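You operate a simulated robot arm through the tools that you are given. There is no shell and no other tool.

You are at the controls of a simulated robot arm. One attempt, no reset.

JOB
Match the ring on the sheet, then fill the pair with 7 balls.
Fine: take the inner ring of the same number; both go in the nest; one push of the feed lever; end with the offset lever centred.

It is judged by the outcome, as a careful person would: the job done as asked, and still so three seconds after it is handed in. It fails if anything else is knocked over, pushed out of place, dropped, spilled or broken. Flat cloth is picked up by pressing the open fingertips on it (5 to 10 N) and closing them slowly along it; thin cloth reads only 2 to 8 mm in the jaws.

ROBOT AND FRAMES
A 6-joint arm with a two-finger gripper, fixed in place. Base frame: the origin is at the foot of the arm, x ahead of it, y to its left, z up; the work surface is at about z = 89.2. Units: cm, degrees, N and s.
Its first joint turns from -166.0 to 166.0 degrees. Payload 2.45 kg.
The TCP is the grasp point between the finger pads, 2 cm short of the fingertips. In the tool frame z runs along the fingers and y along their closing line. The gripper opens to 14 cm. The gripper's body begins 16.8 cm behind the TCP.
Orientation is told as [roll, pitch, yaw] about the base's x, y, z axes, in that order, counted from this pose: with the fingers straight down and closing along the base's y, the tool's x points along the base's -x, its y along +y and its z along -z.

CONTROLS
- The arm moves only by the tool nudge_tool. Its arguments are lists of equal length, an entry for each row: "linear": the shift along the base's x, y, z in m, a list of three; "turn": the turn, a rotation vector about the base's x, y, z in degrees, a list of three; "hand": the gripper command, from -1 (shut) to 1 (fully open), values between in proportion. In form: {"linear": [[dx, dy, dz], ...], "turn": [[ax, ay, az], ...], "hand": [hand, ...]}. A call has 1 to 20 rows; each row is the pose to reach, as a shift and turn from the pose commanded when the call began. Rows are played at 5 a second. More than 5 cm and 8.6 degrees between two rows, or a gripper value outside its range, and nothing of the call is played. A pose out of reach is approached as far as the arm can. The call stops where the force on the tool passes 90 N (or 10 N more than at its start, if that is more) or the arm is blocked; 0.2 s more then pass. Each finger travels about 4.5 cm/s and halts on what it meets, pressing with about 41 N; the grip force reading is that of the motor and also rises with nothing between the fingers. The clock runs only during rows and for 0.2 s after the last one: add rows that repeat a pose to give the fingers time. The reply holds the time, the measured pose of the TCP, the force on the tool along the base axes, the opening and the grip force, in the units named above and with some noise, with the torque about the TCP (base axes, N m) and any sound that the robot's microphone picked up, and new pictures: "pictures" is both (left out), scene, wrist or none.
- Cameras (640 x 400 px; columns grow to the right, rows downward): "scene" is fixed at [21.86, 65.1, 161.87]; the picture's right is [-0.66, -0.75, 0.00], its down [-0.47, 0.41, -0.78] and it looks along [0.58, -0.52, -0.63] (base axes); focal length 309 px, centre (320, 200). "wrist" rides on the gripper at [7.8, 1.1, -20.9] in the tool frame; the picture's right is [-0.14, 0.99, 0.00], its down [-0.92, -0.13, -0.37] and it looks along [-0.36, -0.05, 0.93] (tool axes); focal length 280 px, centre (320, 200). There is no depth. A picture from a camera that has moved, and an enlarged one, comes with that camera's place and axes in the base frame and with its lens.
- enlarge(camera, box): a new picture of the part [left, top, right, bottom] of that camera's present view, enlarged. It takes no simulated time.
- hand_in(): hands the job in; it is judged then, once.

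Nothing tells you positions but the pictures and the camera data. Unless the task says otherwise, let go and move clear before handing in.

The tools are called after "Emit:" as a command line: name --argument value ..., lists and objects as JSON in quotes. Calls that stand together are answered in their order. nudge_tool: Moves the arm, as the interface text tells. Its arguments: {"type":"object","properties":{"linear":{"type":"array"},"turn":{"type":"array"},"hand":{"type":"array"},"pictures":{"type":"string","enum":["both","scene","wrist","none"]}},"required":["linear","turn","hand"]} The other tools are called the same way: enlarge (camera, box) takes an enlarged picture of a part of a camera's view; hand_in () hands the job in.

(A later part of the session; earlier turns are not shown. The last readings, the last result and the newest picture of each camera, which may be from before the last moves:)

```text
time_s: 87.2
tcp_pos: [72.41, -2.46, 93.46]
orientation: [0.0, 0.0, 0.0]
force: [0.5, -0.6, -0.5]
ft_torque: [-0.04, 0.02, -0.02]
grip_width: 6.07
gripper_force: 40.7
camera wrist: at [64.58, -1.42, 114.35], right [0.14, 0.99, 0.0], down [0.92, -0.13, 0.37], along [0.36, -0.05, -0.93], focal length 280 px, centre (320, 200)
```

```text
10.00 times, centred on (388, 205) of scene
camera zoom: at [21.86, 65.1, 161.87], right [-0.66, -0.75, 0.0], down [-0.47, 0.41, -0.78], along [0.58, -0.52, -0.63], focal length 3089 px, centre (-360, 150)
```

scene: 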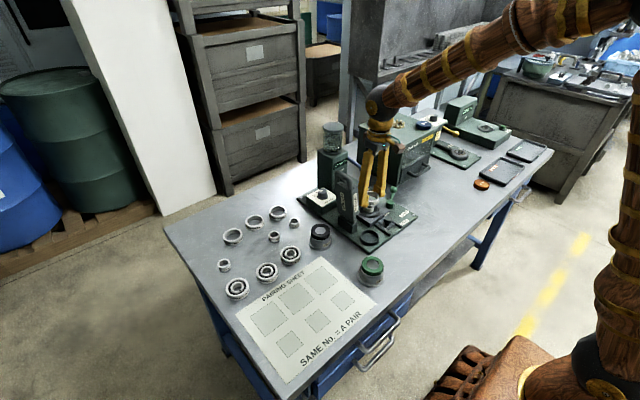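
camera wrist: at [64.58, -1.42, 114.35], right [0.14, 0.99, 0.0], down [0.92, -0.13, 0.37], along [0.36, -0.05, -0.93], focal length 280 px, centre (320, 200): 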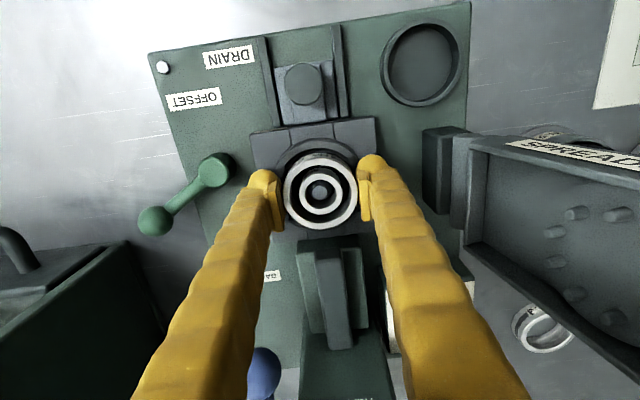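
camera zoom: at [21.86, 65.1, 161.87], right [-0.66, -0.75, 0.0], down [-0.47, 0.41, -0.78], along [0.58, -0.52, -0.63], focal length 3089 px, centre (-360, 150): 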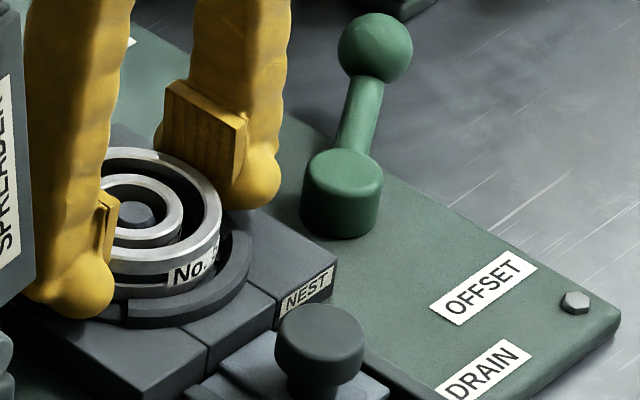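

Emit:
nudge_tool --linear '[[0, 0, -0.001], [0, 0, -0.002], [0, 0, -0.003], [0, 0, -0.003]]' --turn '[[0, 0, 0], [0, 0, 0], [0, 0, 0], [0, 0, 0]]' --hand '[-0.2, -0.2, -0.2, -0.2]' --pictures "none"

```text
time_s: 88.2
tcp_pos: [72.25, -2.49, 93.23]
orientation: [0.0, 0.0, 0.0]
force: [-4.6, 6.9, 32.6]
ft_torque: [0.17, -0.03, -0.12]
grip_width: 6.09
gripper_force: 40.8
```

Contact came at the predicted seating height (TCP z 93.2). I'll ease off and release.

Emit:
nudge_tool --linear '[[0, 0, 0.001], [0, 0, 0.001], [0, 0, 0.001], [0, 0, 0.001], [0, 0, 0.001]]' --turn '[[0, 0, 0], [0, 0, 0], [0, 0, 0], [0, 0, 0], [0, 0, 0]]' --hand '[-0.15, -0.1, -0.05, -0.02, -0.02]' --pictures "wrist"

Emit:
enlarge --camera "wrist" --box '[250, 120, 390, 230]'

Emit:
enlarge --camera "scene" --box '[363, 185, 413, 225]'

```text
time_s: 89.4
tcp_pos: [72.4, -2.51, 93.32]
orientation: [0.1, 0.1, 0.0]
force: [-0.6, 0.4, -0.4]
ft_torque: [0.02, 0.04, 0.01]
grip_width: 6.84
gripper_force: 0.0
camera wrist: at [64.52, -1.42, 114.15], right [0.14, 0.99, 0.0], down [0.92, -0.13, 0.37], along [0.36, -0.05, -0.93], focal length 280 px, centre (320, 200)
```

wrist: 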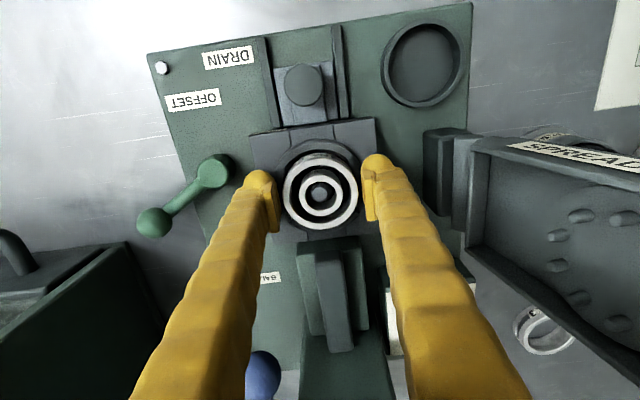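

```text
3.64 times, centred on (320, 175) of wrist
camera zoom: at [64.52, -1.42, 114.15], right [0.14, 0.99, 0.0], down [0.92, -0.13, 0.37], along [0.36, -0.05, -0.93], focal length 1020 px, centre (320, 291)
```

zoom: 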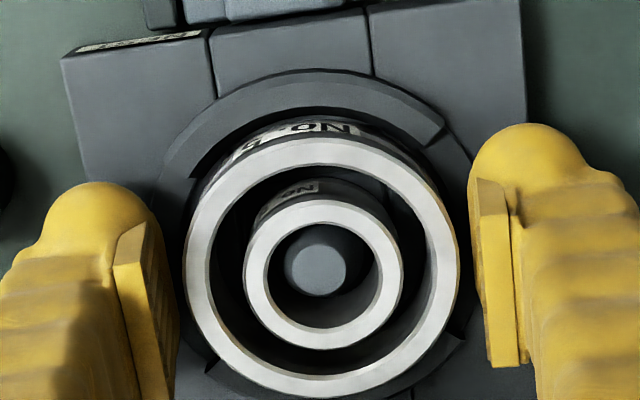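

```text
10.00 times, centred on (388, 205) of scene
camera zoom: at [21.86, 65.1, 161.87], right [-0.66, -0.75, 0.0], down [-0.47, 0.41, -0.78], along [0.58, -0.52, -0.63], focal length 3089 px, centre (-360, 150)
```

zoom: 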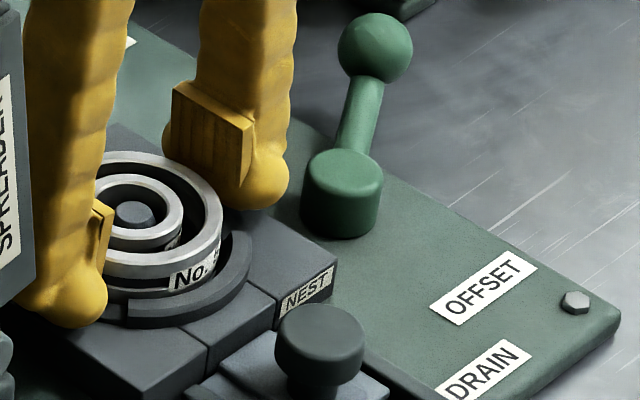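

Both rings are in the nest and concentric. I'll rise clear and check the display.

Emit:
nudge_tool --linear '[[0, 0, 0.01], [0, 0, 0.03], [0, 0, 0.07], [0, 0, 0.11], [0, 0, 0.15], [0, 0, 0.19], [0, 0, 0.22], [0, 0, 0.22]]' --turn '[[0, 0, 0], [0, 0, 0], [0, 0, 0], [0, 0, 0], [0, 0, 0], [0, 0, 0], [0, 0, 0], [0, 0, 0]]' --hand '[0, 0, 0, 0, 0, 0, 0, 0]'

Emit:
enlarge --camera "wrist" --box '[220, 50, 400, 180]'

Emit:
enlarge --camera "wrist" --box '[260, 180, 400, 290]'

Emit:
enlarge --camera "scene" --box '[315, 120, 425, 230]'

```text
time_s: 91.2
tcp_pos: [72.4, -2.67, 115.35]
orientation: [0.0, 0.0, 0.0]
force: [0.2, 0.8, -0.7]
ft_torque: [0.01, 0.02, -0.03]
grip_width: 7.01
gripper_force: 0.0
camera wrist: at [64.56, -1.55, 136.26], right [0.14, 0.99, 0.0], down [0.92, -0.13, 0.37], along [0.37, -0.05, -0.93], focal length 280 px, centre (320, 200)
```

scene: 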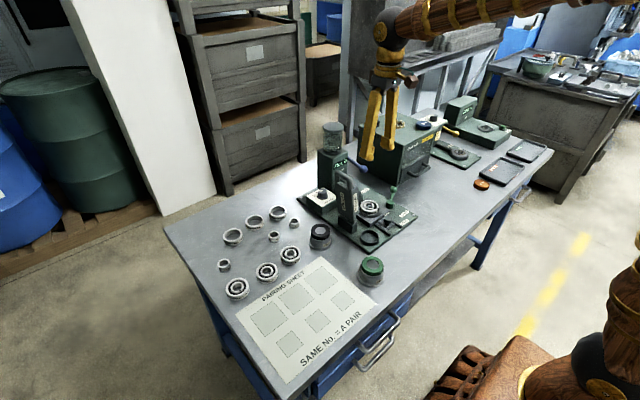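
wrist: 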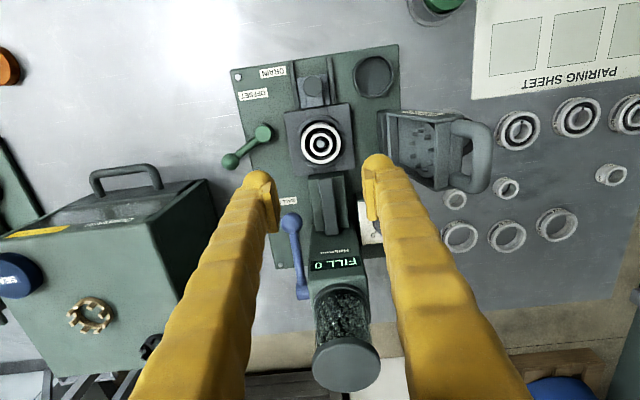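

```text
3.08 times, centred on (310, 115) of wrist
camera zoom: at [64.56, -1.55, 136.26], right [0.14, 0.99, 0.0], down [0.92, -0.13, 0.37], along [0.37, -0.05, -0.93], focal length 863 px, centre (351, 462)
```

zoom: 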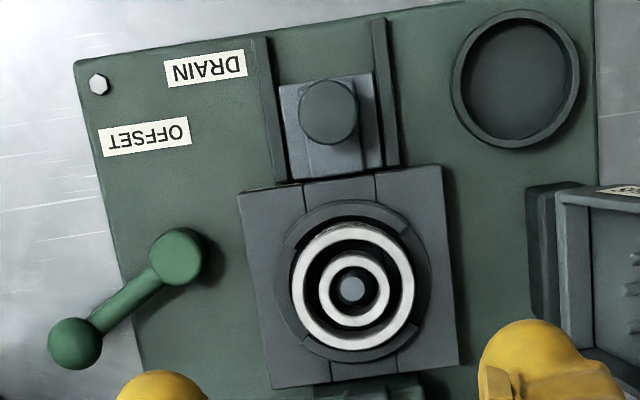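

```text
3.64 times, centred on (330, 235) of wrist
camera zoom: at [64.56, -1.55, 136.26], right [0.14, 0.99, 0.0], down [0.92, -0.13, 0.37], along [0.37, -0.05, -0.93], focal length 1020 px, centre (284, 73)
```

zoom: 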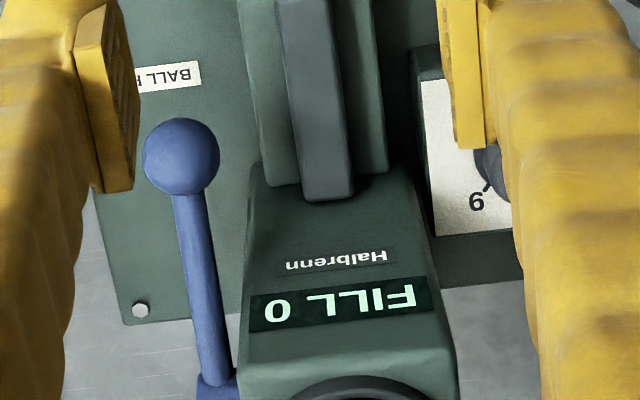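

```text
3.64 times, centred on (370, 175) of scene
camera zoom: at [21.86, 65.1, 161.87], right [-0.66, -0.75, 0.0], down [-0.47, 0.41, -0.78], along [0.58, -0.52, -0.63], focal length 1123 px, centre (138, 291)
```

zoom: 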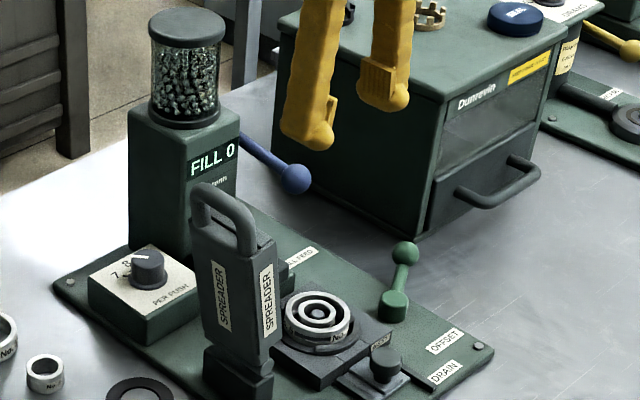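

The display now reads "FILL 0", so the pair is accepted. Next comes the green OFFSET lever: hub at about (69.7, -11.5), ball at about (73, -17.2, 92). I'll go above its ball with the closing line perpendicular to the lever arm.

Emit:
nudge_tool --linear '[[0, -0.02, 0], [0, -0.04, 0], [0.001, -0.06, 0], [0.002, -0.08, 0], [0.003, -0.1, 0], [0.005, -0.12, 0], [0.006, -0.14, 0], [0.006, -0.146, 0], [0.006, -0.146, 0]]' --turn '[[0, 0, -7.7], [0, 0, -15.4], [0, 0, -23.1], [0, 0, -30.8], [0, 0, -38.5], [0, 0, -46.2], [0, 0, -53.9], [0, 0, -61.6], [0, 0, -61.6]]' --hand '[0, 0, 0, 0, 0, 0, 0, 0, 0]'

Emit:
enlarge --camera "wrist" --box '[240, 80, 400, 220]'

```text
time_s: 93.2
tcp_pos: [73.0, -17.1, 115.22]
orientation: [-0.1, 0.0, -61.8]
force: [0.5, 0.8, -0.4]
ft_torque: [-0.02, -0.01, 0.0]
grip_width: 7.02
gripper_force: 0.0
camera wrist: at [70.16, -9.63, 136.1], right [0.94, 0.35, 0.0], down [0.32, -0.87, 0.37], along [0.13, -0.35, -0.93], focal length 280 px, centre (320, 200)
```

scene: 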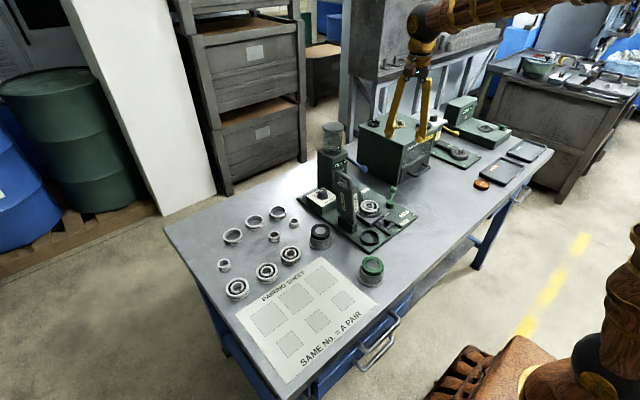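
wrist: 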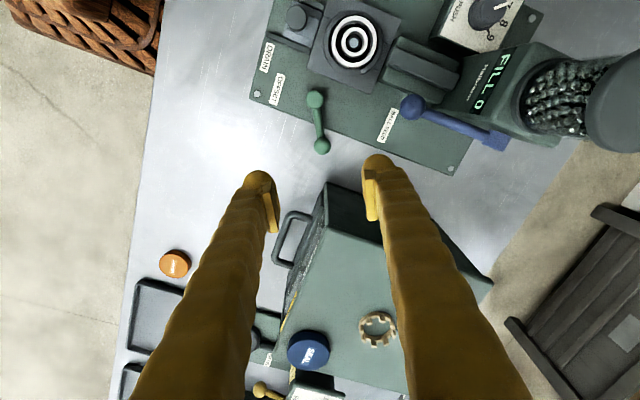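

```text
2.86 times, centred on (320, 150) of wrist
camera zoom: at [70.16, -9.63, 136.1], right [0.94, 0.35, 0.0], down [0.32, -0.87, 0.37], along [0.13, -0.35, -0.93], focal length 801 px, centre (320, 343)
```

zoom: 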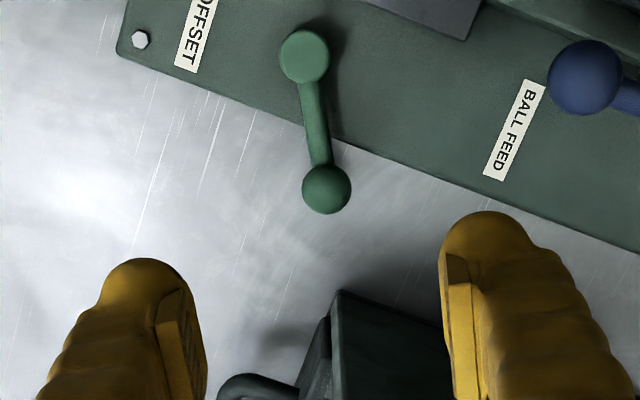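

Emit:
nudge_tool --linear '[[0.002, -0.003, -0.04], [0.004, -0.006, -0.08], [0.005, -0.007, -0.12], [0.005, -0.007, -0.15], [0.005, -0.007, -0.17], [0.005, -0.007, -0.17]]' --turn '[[0, 0, 0], [0, 0, 0], [0, 0, 0], [0, 0, 0], [0, 0, 0], [0, 0, 0]]' --hand '[0, 0, 0, -0.05, -0.1, -0.1]'

Emit:
enlarge --camera "wrist" --box '[240, 80, 400, 220]'

Emit:
enlarge --camera "scene" --box '[370, 140, 430, 220]'

```text
time_s: 94.6
tcp_pos: [73.52, -17.71, 98.3]
orientation: [0.0, -0.1, -61.6]
force: [-0.9, 0.5, 0.0]
ft_torque: [0.02, 0.0, -0.02]
grip_width: 6.3
gripper_force: 0.0
camera wrist: at [70.68, -10.33, 119.17], right [0.94, 0.35, 0.0], down [0.33, -0.87, 0.37], along [0.13, -0.35, -0.93], focal length 280 px, centre (320, 200)
```

scene: 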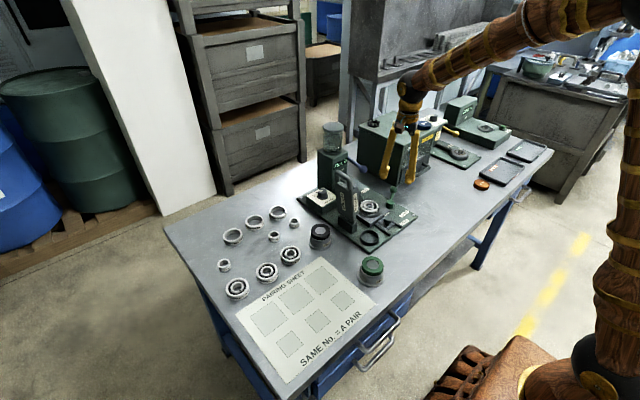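
wrist: 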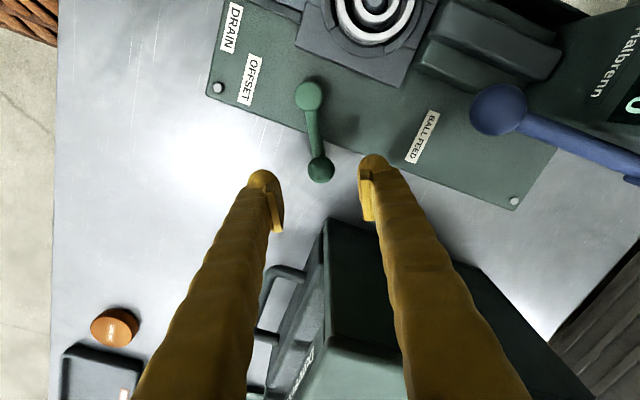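

```text
2.86 times, centred on (320, 150) of wrist
camera zoom: at [70.68, -10.33, 119.17], right [0.94, 0.35, 0.0], down [0.33, -0.87, 0.37], along [0.13, -0.35, -0.93], focal length 801 px, centre (320, 343)
```

zoom: 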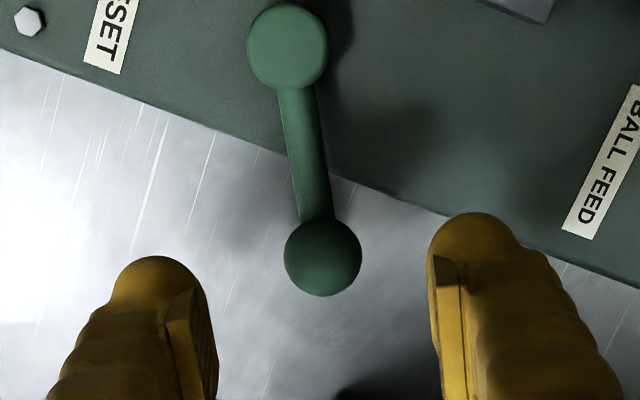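

```text
5.00 times, centred on (400, 180) of scene
camera zoom: at [21.86, 65.1, 161.87], right [-0.66, -0.75, 0.0], down [-0.47, 0.41, -0.78], along [0.58, -0.52, -0.63], focal length 1544 px, centre (-80, 300)
```

zoom: 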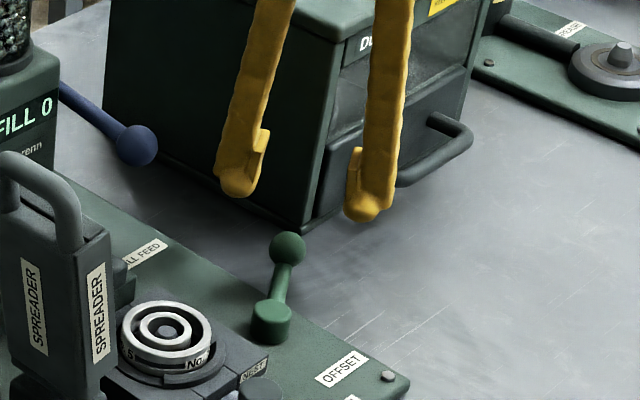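

Emit:
nudge_tool --linear '[[0, 0, -0.03], [0, 0, -0.05], [0, 0, -0.065], [0, 0, -0.068], [0, 0, -0.068], [0, 0, -0.068], [0, 0, -0.068], [0, 0, -0.068]]' --turn '[[0, 0, 0], [0, 0, 0], [0, 0, 0], [0, 0, 0], [0, 0, 0], [0, 0, 0], [0, 0, 0], [0, 0, 0]]' --hand '[-0.1, -0.1, -0.1, -0.1, -0.25, -0.4, -0.53, -0.53]'

Emit:
enlarge --camera "wrist" --box '[240, 100, 400, 240]'

Emit:
enlarge --camera "scene" --box '[370, 140, 430, 220]'

```text
time_s: 96.4
tcp_pos: [73.53, -17.7, 91.46]
orientation: [0.1, 0.0, -61.6]
force: [0.0, 0.1, 0.1]
ft_torque: [0.0, -0.04, -0.01]
grip_width: 3.27
gripper_force: 0.0
camera wrist: at [70.64, -10.37, 112.35], right [0.94, 0.35, 0.0], down [0.33, -0.87, 0.37], along [0.13, -0.35, -0.93], focal length 280 px, centre (320, 200)
```

scene: 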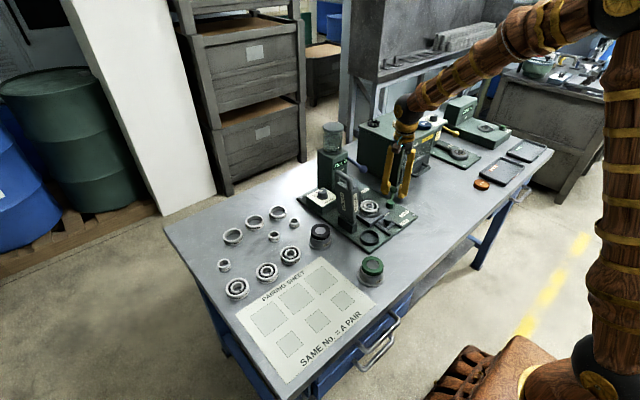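
wrist: 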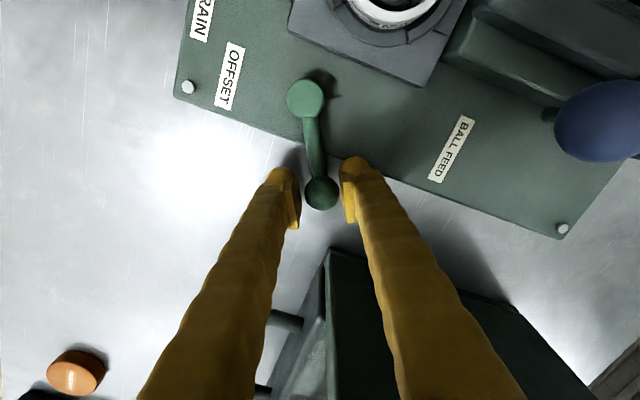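

```text
2.86 times, centred on (320, 170) of wrist
camera zoom: at [70.64, -10.37, 112.35], right [0.94, 0.35, 0.0], down [0.33, -0.87, 0.37], along [0.13, -0.35, -0.93], focal length 801 px, centre (320, 286)
```

zoom: 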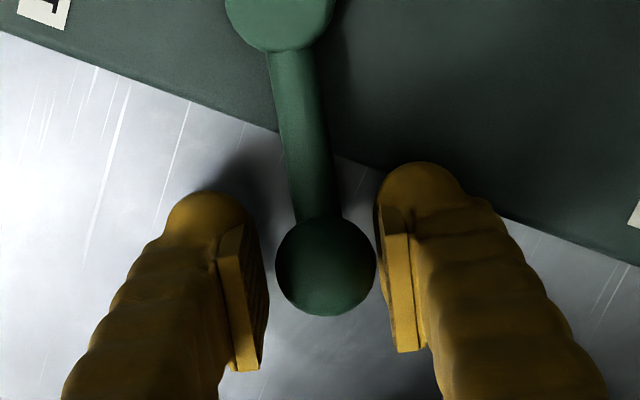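

```text
5.00 times, centred on (400, 180) of scene
camera zoom: at [21.86, 65.1, 161.87], right [-0.66, -0.75, 0.0], down [-0.47, 0.41, -0.78], along [0.58, -0.52, -0.63], focal length 1544 px, centre (-80, 300)
```

zoom: 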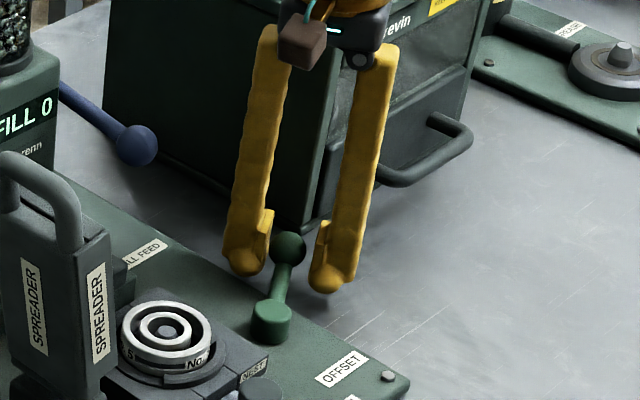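

The ball is caged between the fingers. I'll swing the lever a little toward the OFFSET label, following its arc, and check the force and what moves.

Emit:
nudge_tool --linear '[[-0.0043, -0.0022, 0], [-0.0088, -0.0042, 0], [-0.0135, -0.0058, 0], [-0.0182, -0.0072, 0], [-0.0182, -0.0072, 0]]' --turn '[[0, 0, -4], [0, 0, -8], [0, 0, -12], [0, 0, -16], [0, 0, -16]]' --hand '[-0.53, -0.53, -0.53, -0.53, -0.53]'

Emit:
enlarge --camera "wrist" --box '[220, 0, 480, 230]'

Emit:
enlarge --camera "scene" --box '[345, 140, 425, 225]'

```text
time_s: 97.6
tcp_pos: [71.59, -18.64, 91.37]
orientation: [0.0, 0.0, -77.8]
force: [0.5, -0.7, -0.5]
ft_torque: [-0.03, -0.02, -0.04]
grip_width: 3.29
gripper_force: 0.0
camera wrist: at [70.93, -10.66, 112.32], right [1.0, 0.08, 0.0], down [0.07, -0.93, 0.37], along [0.03, -0.37, -0.93], focal length 280 px, centre (320, 200)
```

scene: 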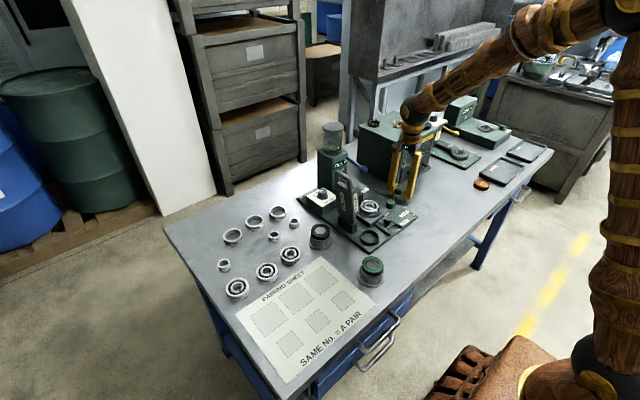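
wrist: 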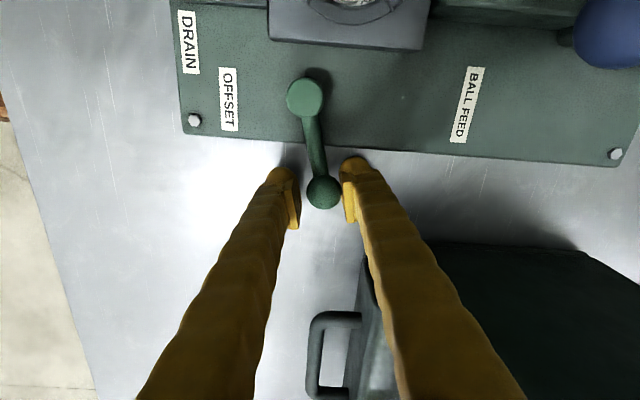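

```text
1.74 times, centred on (350, 115) of wrist
camera zoom: at [70.93, -10.66, 112.32], right [1.0, 0.08, 0.0], down [0.07, -0.93, 0.37], along [0.03, -0.37, -0.93], focal length 488 px, centre (268, 348)
```

zoom: 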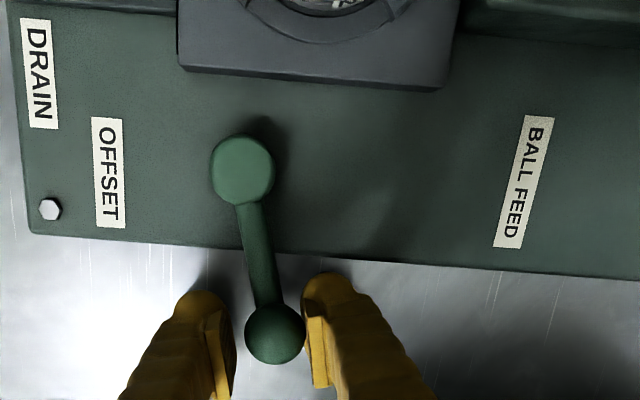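

```text
4.71 times, centred on (385, 182) of scene
camera zoom: at [21.86, 65.1, 161.87], right [-0.66, -0.75, 0.0], down [-0.47, 0.41, -0.78], along [0.58, -0.52, -0.63], focal length 1454 px, centre (14, 282)
```

zoom: 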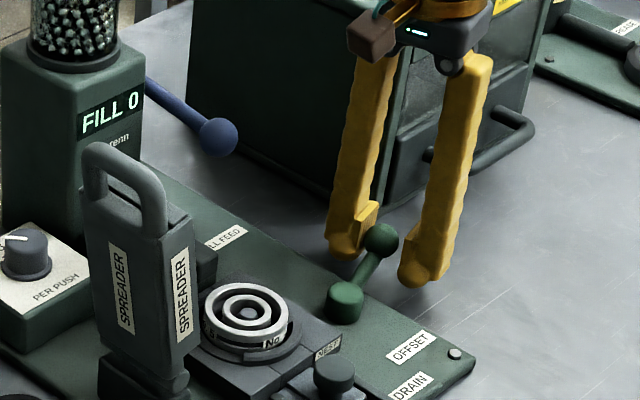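

The lever swings freely. Continuing along the arc.

Emit:
nudge_tool --linear '[[-0.0048, -0.001, 0], [-0.0096, -0.0017, 0], [-0.0145, -0.0019, 0], [-0.0194, -0.0019, 0], [-0.0194, -0.0019, 0]]' --turn '[[0, 0, -4], [0, 0, -8], [0, 0, -12], [0, 0, -16], [0, 0, -16]]' --hand '[-0.53, -0.53, -0.53, -0.53, -0.53]'

Emit:
enlarge --camera "scene" --box '[345, 140, 425, 225]'

Emit:
enlarge --camera "scene" --box '[355, 190, 395, 220]'

Emit:
enlarge --camera "wrist" --box '[220, 0, 480, 230]'

```text
time_s: 98.8
tcp_pos: [69.73, -18.76, 91.5]
orientation: [0.1, 0.0, -93.8]
force: [0.9, 0.7, -0.7]
ft_torque: [0.02, 0.01, 0.03]
grip_width: 3.31
gripper_force: 0.1
camera wrist: at [71.26, -11.01, 112.38], right [0.98, -0.2, 0.0], down [-0.19, -0.91, 0.37], along [-0.07, -0.36, -0.93], focal length 280 px, centre (320, 200)
```

scene: 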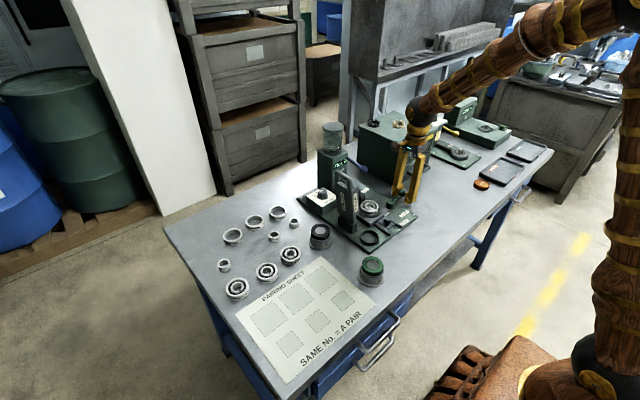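
wrist: 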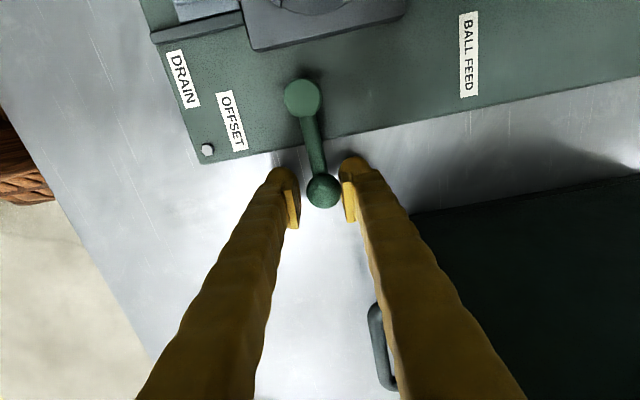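

```text
4.71 times, centred on (385, 182) of scene
camera zoom: at [21.86, 65.1, 161.87], right [-0.66, -0.75, 0.0], down [-0.47, 0.41, -0.78], along [0.58, -0.52, -0.63], focal length 1454 px, centre (14, 282)
```

zoom: 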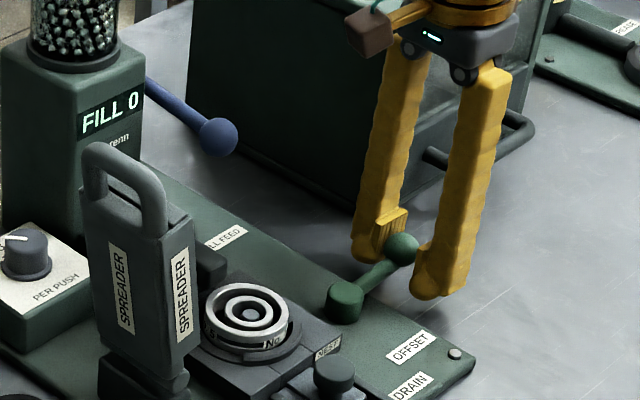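

```text
13.33 times, centred on (375, 205) of scene
camera zoom: at [21.86, 65.1, 161.87], right [-0.66, -0.75, 0.0], down [-0.47, 0.41, -0.78], along [0.58, -0.52, -0.63], focal length 4118 px, centre (-413, 133)
```

zoom: 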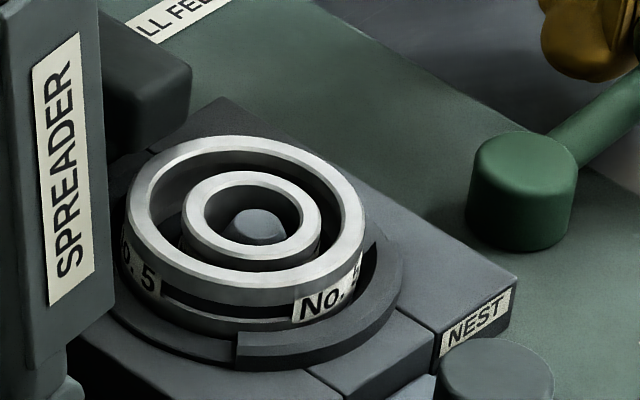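

```text
1.74 times, centred on (350, 115) of wrist
camera zoom: at [71.26, -11.01, 112.38], right [0.98, -0.2, 0.0], down [-0.19, -0.91, 0.37], along [-0.07, -0.36, -0.93], focal length 488 px, centre (268, 348)
```

zoom: 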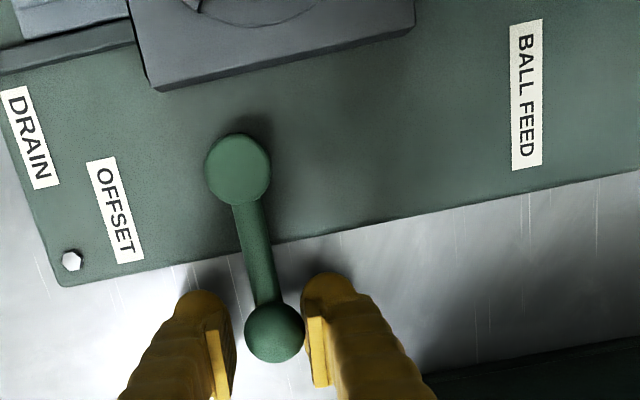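

Emit:
nudge_tool --linear '[[-0.0049, 0.0004, 0], [-0.0098, 0.001, 0], [-0.0146, 0.0021, 0], [-0.0192, 0.0034, 0], [-0.0192, 0.0034, 0]]' --turn '[[0, 0, -4], [0, 0, -8], [0, 0, -12], [0, 0, -16], [0, 0, -16]]' --hand '[-0.53, -0.53, -0.53, -0.53, -0.53]'

Emit:
enlarge --camera "scene" --box '[345, 140, 425, 225]'

Emit:
enlarge --camera "scene" --box '[355, 190, 395, 220]'

Emit:
enlarge --camera "wrist" --box '[220, 0, 480, 230]'

```text
time_s: 100.0
tcp_pos: [67.85, -18.39, 91.38]
orientation: [0.0, -0.1, -109.7]
force: [0.4, 0.0, -0.2]
ft_torque: [0.02, -0.05, -0.01]
grip_width: 3.33
gripper_force: 0.0
camera wrist: at [71.36, -11.32, 112.31], right [0.89, -0.46, 0.0], down [-0.43, -0.82, 0.37], along [-0.17, -0.33, -0.93], focal length 280 px, centre (320, 200)
```

scene: 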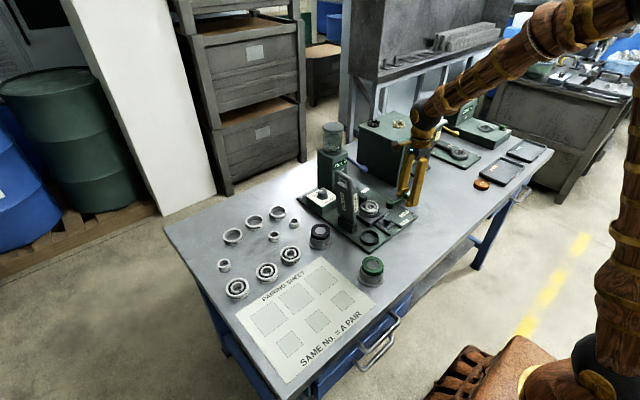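
wrist: 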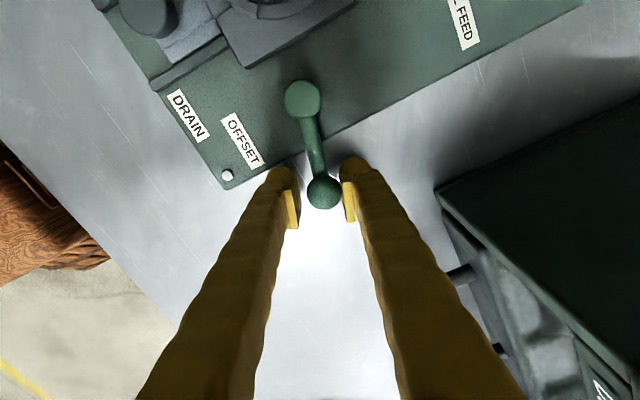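

```text
4.71 times, centred on (385, 182) of scene
camera zoom: at [21.86, 65.1, 161.87], right [-0.66, -0.75, 0.0], down [-0.47, 0.41, -0.78], along [0.58, -0.52, -0.63], focal length 1454 px, centre (14, 282)
```

zoom: 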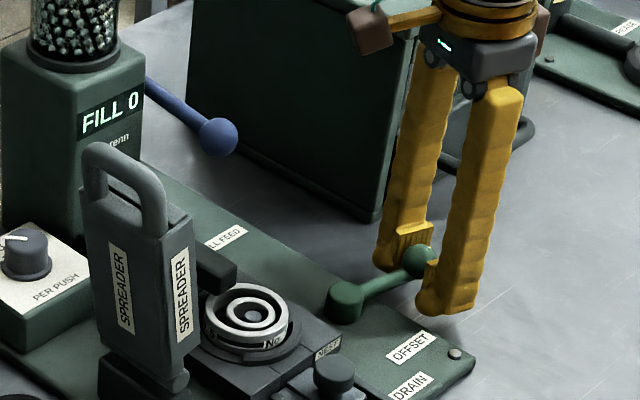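

```text
13.33 times, centred on (375, 205) of scene
camera zoom: at [21.86, 65.1, 161.87], right [-0.66, -0.75, 0.0], down [-0.47, 0.41, -0.78], along [0.58, -0.52, -0.63], focal length 4118 px, centre (-413, 133)
```

zoom: 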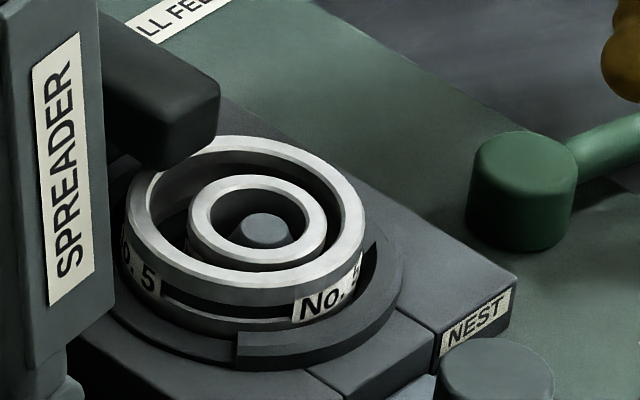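

```text
1.74 times, centred on (350, 115) of wrist
camera zoom: at [71.36, -11.32, 112.31], right [0.89, -0.46, 0.0], down [-0.43, -0.82, 0.37], along [-0.17, -0.33, -0.93], focal length 488 px, centre (268, 348)
```

zoom: 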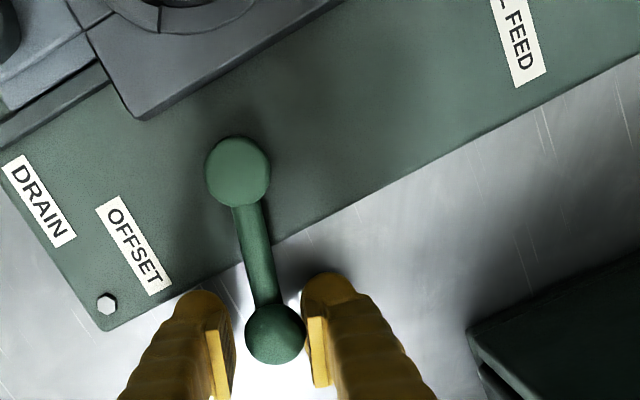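

Swinging this way moves the inner ring toward -x and slides the feed chute out over the nest, so this is the offset direction. Continuing until the stop.

Emit:
nudge_tool --linear '[[-0.0046, 0.0017, 0], [-0.0091, 0.0038, 0], [-0.0134, 0.0061, 0], [-0.0176, 0.0087, 0], [-0.0176, 0.0087, 0]]' --turn '[[0, 0, -4], [0, 0, -8], [0, 0, -12], [0, 0, -16], [0, 0, -16]]' --hand '[-0.53, -0.53, -0.53, -0.53, -0.53]'

Emit:
enlarge --camera "scene" --box '[345, 140, 425, 225]'

Emit:
enlarge --camera "scene" --box '[355, 190, 395, 220]'

Emit:
enlarge --camera "wrist" --box '[220, 0, 480, 230]'

```text
time_s: 101.2
tcp_pos: [66.0, -17.33, 91.62]
orientation: [0.0, -0.1, -125.7]
force: [0.6, -0.2, -0.1]
ft_torque: [-0.01, 0.0, -0.02]
grip_width: 3.28
gripper_force: 0.0
camera wrist: at [71.45, -11.74, 112.42], right [0.72, -0.69, 0.0], down [-0.64, -0.67, 0.37], along [-0.25, -0.27, -0.93], focal length 280 px, centre (320, 200)
```

scene: 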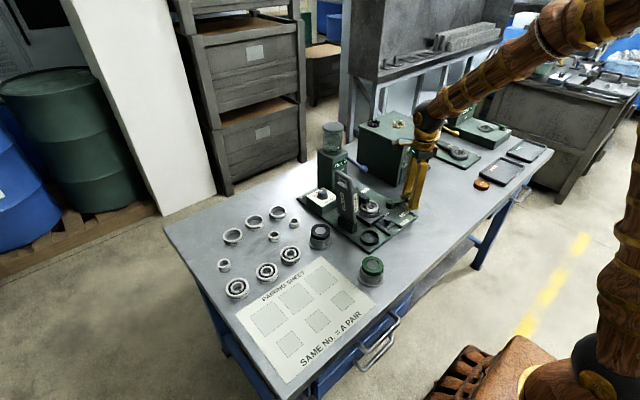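
wrist: 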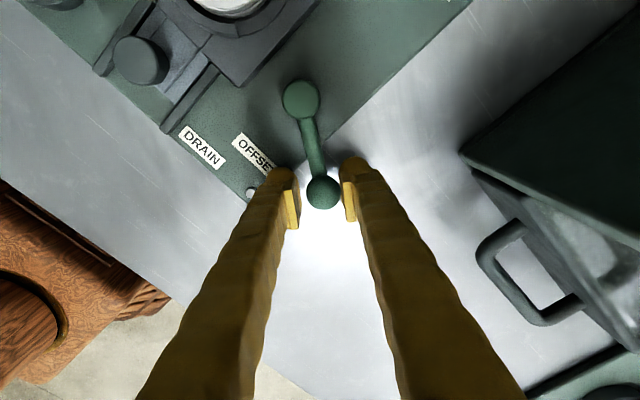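

```text
4.71 times, centred on (385, 182) of scene
camera zoom: at [21.86, 65.1, 161.87], right [-0.66, -0.75, 0.0], down [-0.47, 0.41, -0.78], along [0.58, -0.52, -0.63], focal length 1454 px, centre (14, 282)
```

zoom: 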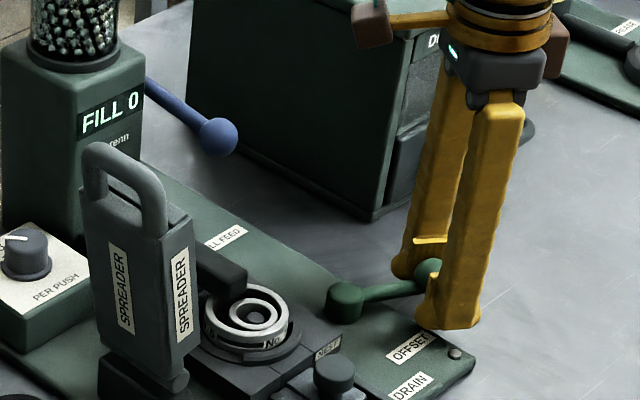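

```text
13.33 times, centred on (375, 205) of scene
camera zoom: at [21.86, 65.1, 161.87], right [-0.66, -0.75, 0.0], down [-0.47, 0.41, -0.78], along [0.58, -0.52, -0.63], focal length 4118 px, centre (-413, 133)
```

zoom: 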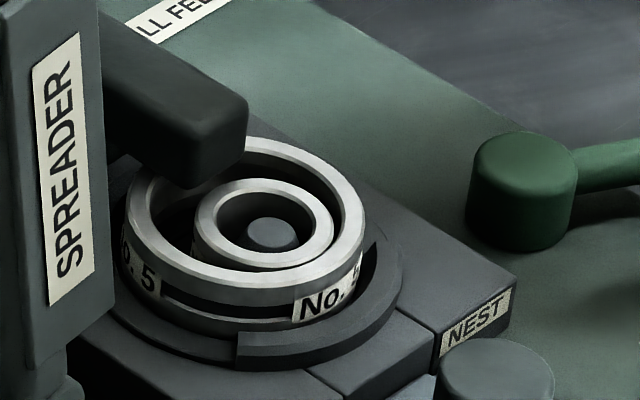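

```text
1.74 times, centred on (350, 115) of wrist
camera zoom: at [71.45, -11.74, 112.42], right [0.72, -0.69, 0.0], down [-0.64, -0.67, 0.37], along [-0.25, -0.27, -0.93], focal length 488 px, centre (268, 348)
```

zoom: 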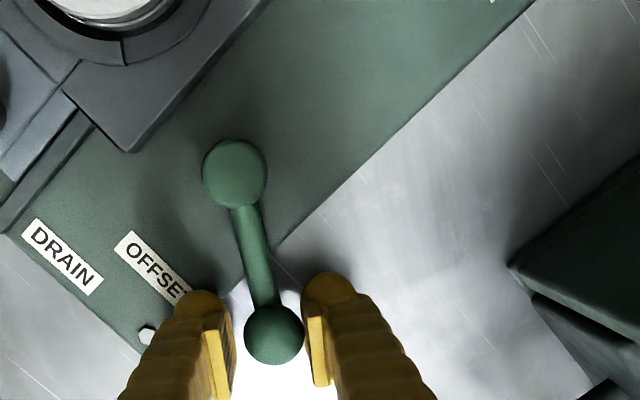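

Emit:
nudge_tool --linear '[[-0.0038, 0.0029, 0.003], [-0.0076, 0.0061, 0.005], [-0.0111, 0.0096, 0.005], [-0.0144, 0.0132, 0.005], [-0.0144, 0.0132, 0.005]]' --turn '[[0, 0, -4], [0, 0, -8], [0, 0, -12], [0, 0, -16], [0, 0, -16]]' --hand '[-0.53, -0.53, -0.53, -0.53, -0.53]'

Emit:
enlarge --camera "scene" --box '[345, 140, 425, 225]'

Emit:
enlarge --camera "scene" --box '[355, 190, 395, 220]'

Emit:
enlarge --camera "wrist" --box '[220, 0, 480, 230]'

```text
time_s: 102.4
tcp_pos: [64.73, -16.2, 92.06]
orientation: [0.2, 0.1, -141.7]
force: [37.4, -25.1, 7.2]
ft_torque: [-0.23, -0.35, 0.15]
grip_width: 6.18
gripper_force: 21.6
camera wrist: at [71.48, -12.25, 112.99], right [0.51, -0.86, 0.0], down [-0.8, -0.47, 0.37], along [-0.32, -0.19, -0.93], focal length 280 px, centre (320, 200)
```

scene: 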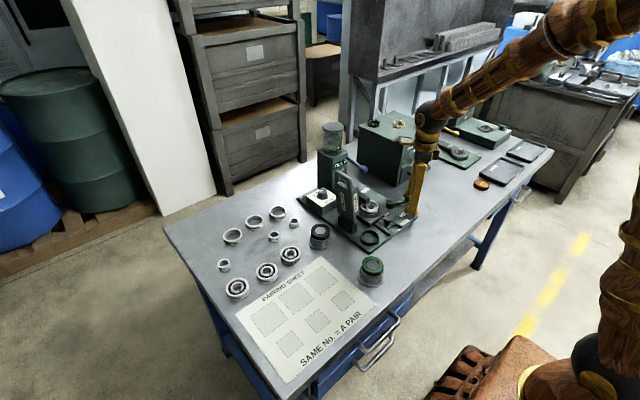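
wrist: 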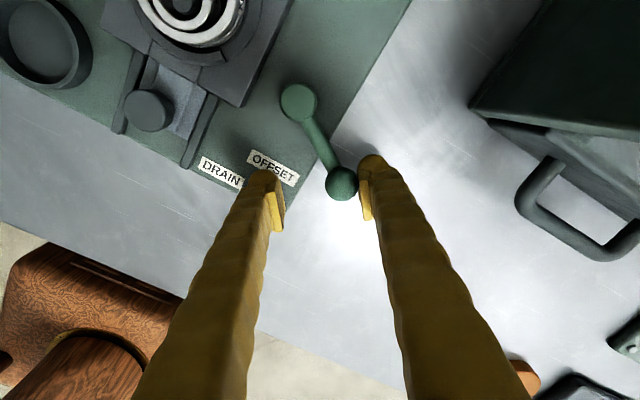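

```text
4.71 times, centred on (385, 182) of scene
camera zoom: at [21.86, 65.1, 161.87], right [-0.66, -0.75, 0.0], down [-0.47, 0.41, -0.78], along [0.58, -0.52, -0.63], focal length 1454 px, centre (14, 282)
```

zoom: 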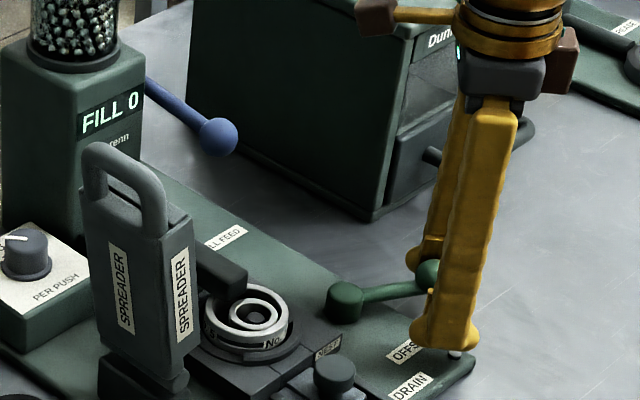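

```text
13.33 times, centred on (375, 205) of scene
camera zoom: at [21.86, 65.1, 161.87], right [-0.66, -0.75, 0.0], down [-0.47, 0.41, -0.78], along [0.58, -0.52, -0.63], focal length 4118 px, centre (-413, 133)
```

zoom: 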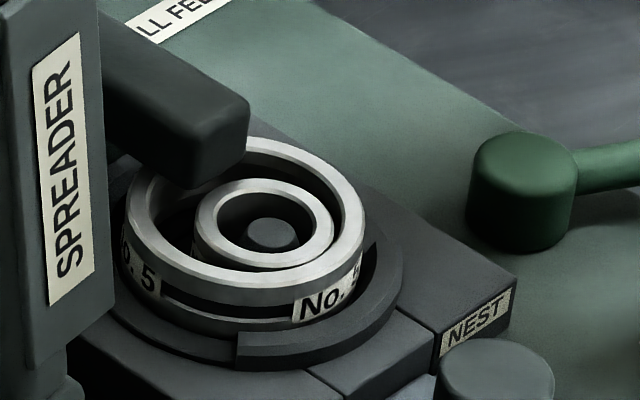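

```text
1.74 times, centred on (350, 115) of wrist
camera zoom: at [71.48, -12.25, 112.99], right [0.51, -0.86, 0.0], down [-0.8, -0.47, 0.37], along [-0.32, -0.19, -0.93], focal length 488 px, centre (268, 348)
```

zoom: 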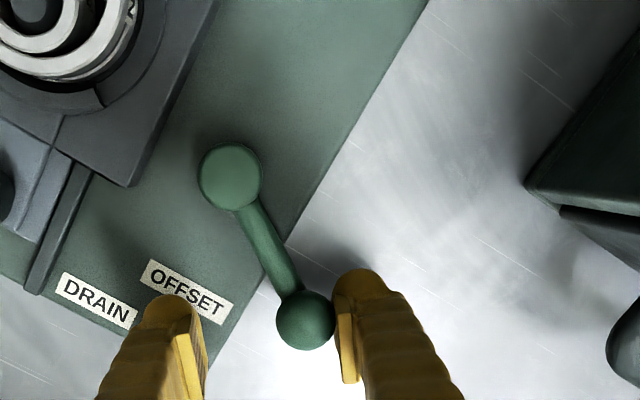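

The lever is at its offset stop: the inner ring is shifted and the chute nose is over the gap. I'll back off gently with open fingers and rise, without disturbing it.

Emit:
nudge_tool --linear '[[0.003, -0.003, 0], [0.007, -0.0065, 0], [0.011, -0.01, 0], [0.014, -0.0128, 0], [0.014, -0.0128, 0.01], [0.014, -0.0128, 0.03], [0.014, -0.0128, 0.06], [0.014, -0.0128, 0.1], [0.014, -0.0128, 0.14], [0.014, -0.0128, 0.14]]' --turn '[[0, 0, 4], [0, 0, 8], [0, 0, 12], [0, 0, 15], [0, 0, 15], [0, 0, 15], [0, 0, 15], [0, 0, 15], [0, 0, 15], [0, 0, 15]]' --hand '[-0.143, -0.143, -0.143, -0.143, -0.143, -0.143, -0.143, -0.143, -0.143, -0.143]'

Emit:
enlarge --camera "scene" --box '[325, 130, 425, 225]'

Emit:
enlarge --camera "scene" --box '[355, 190, 395, 220]'

```text
time_s: 104.6
tcp_pos: [65.96, -17.37, 105.96]
orientation: [0.0, 0.0, -126.6]
force: [-0.4, -0.2, 0.4]
ft_torque: [-0.01, 0.04, 0.0]
grip_width: 5.98
gripper_force: 0.0
camera wrist: at [71.44, -11.8, 126.85], right [0.71, -0.7, 0.0], down [-0.65, -0.66, 0.37], along [-0.26, -0.26, -0.93], focal length 280 px, centre (320, 200)
```

scene: 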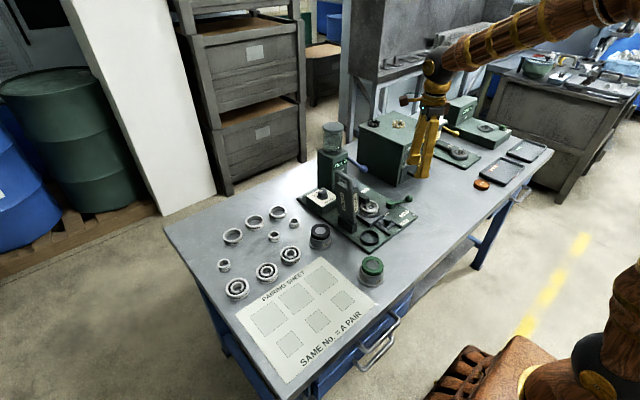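
wrist: 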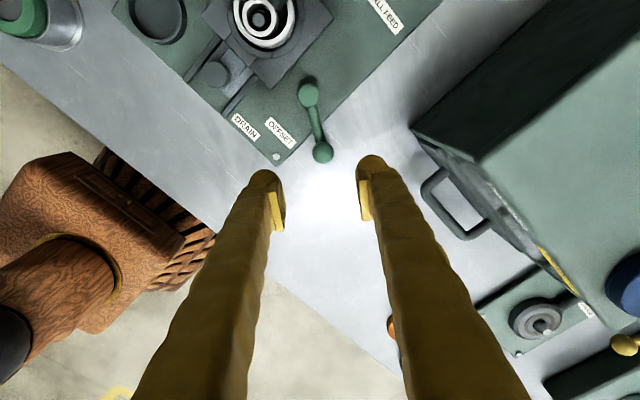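

```text
4.21 times, centred on (375, 178) of scene
camera zoom: at [21.86, 65.1, 161.87], right [-0.66, -0.75, 0.0], down [-0.47, 0.41, -0.78], along [0.58, -0.52, -0.63], focal length 1300 px, centre (88, 295)
```

zoom: 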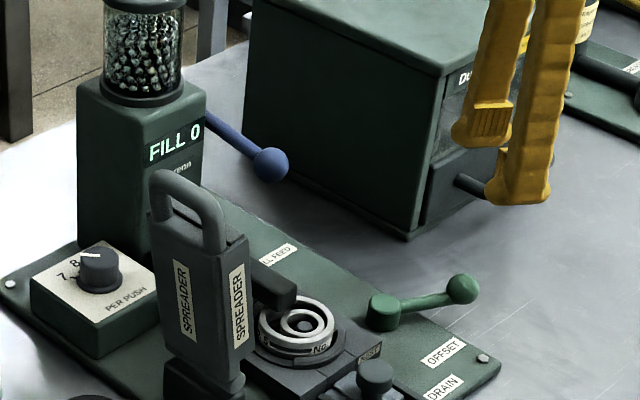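

```text
13.33 times, centred on (375, 205) of scene
camera zoom: at [21.86, 65.1, 161.87], right [-0.66, -0.75, 0.0], down [-0.47, 0.41, -0.78], along [0.58, -0.52, -0.63], focal length 4118 px, centre (-413, 133)
```

zoom: 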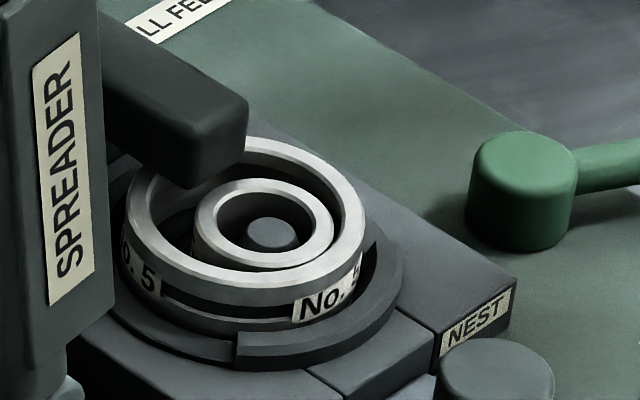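

The lever holds its offset position. Before the single feed push I'll double-check the dial and look closely at the blue feed lever.

Emit:
enlarge --camera "scene" --box '[300, 180, 350, 215]'

Emit:
enlarge --camera "scene" --box '[330, 135, 410, 195]'

```text
11.43 times, centred on (325, 198) of scene
camera zoom: at [21.86, 65.1, 161.87], right [-0.66, -0.75, 0.0], down [-0.47, 0.41, -0.78], along [0.58, -0.52, -0.63], focal length 3530 px, centre (263, 229)
```

zoom: 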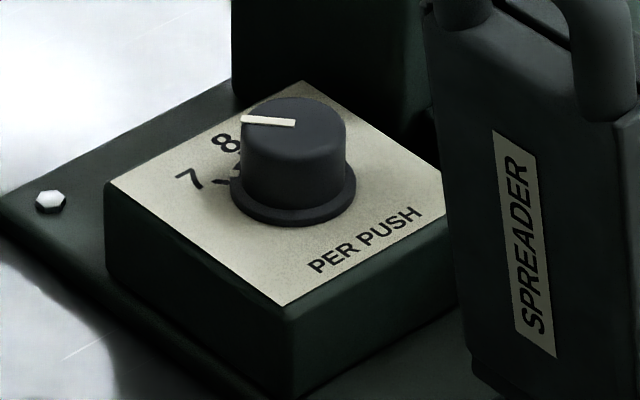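

```text
6.67 times, centred on (370, 165) of scene
camera zoom: at [21.86, 65.1, 161.87], right [-0.66, -0.75, 0.0], down [-0.47, 0.41, -0.78], along [0.58, -0.52, -0.63], focal length 2059 px, centre (-13, 433)
```

zoom: 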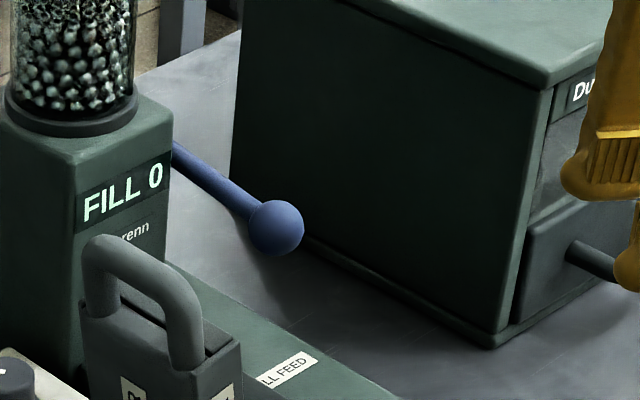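

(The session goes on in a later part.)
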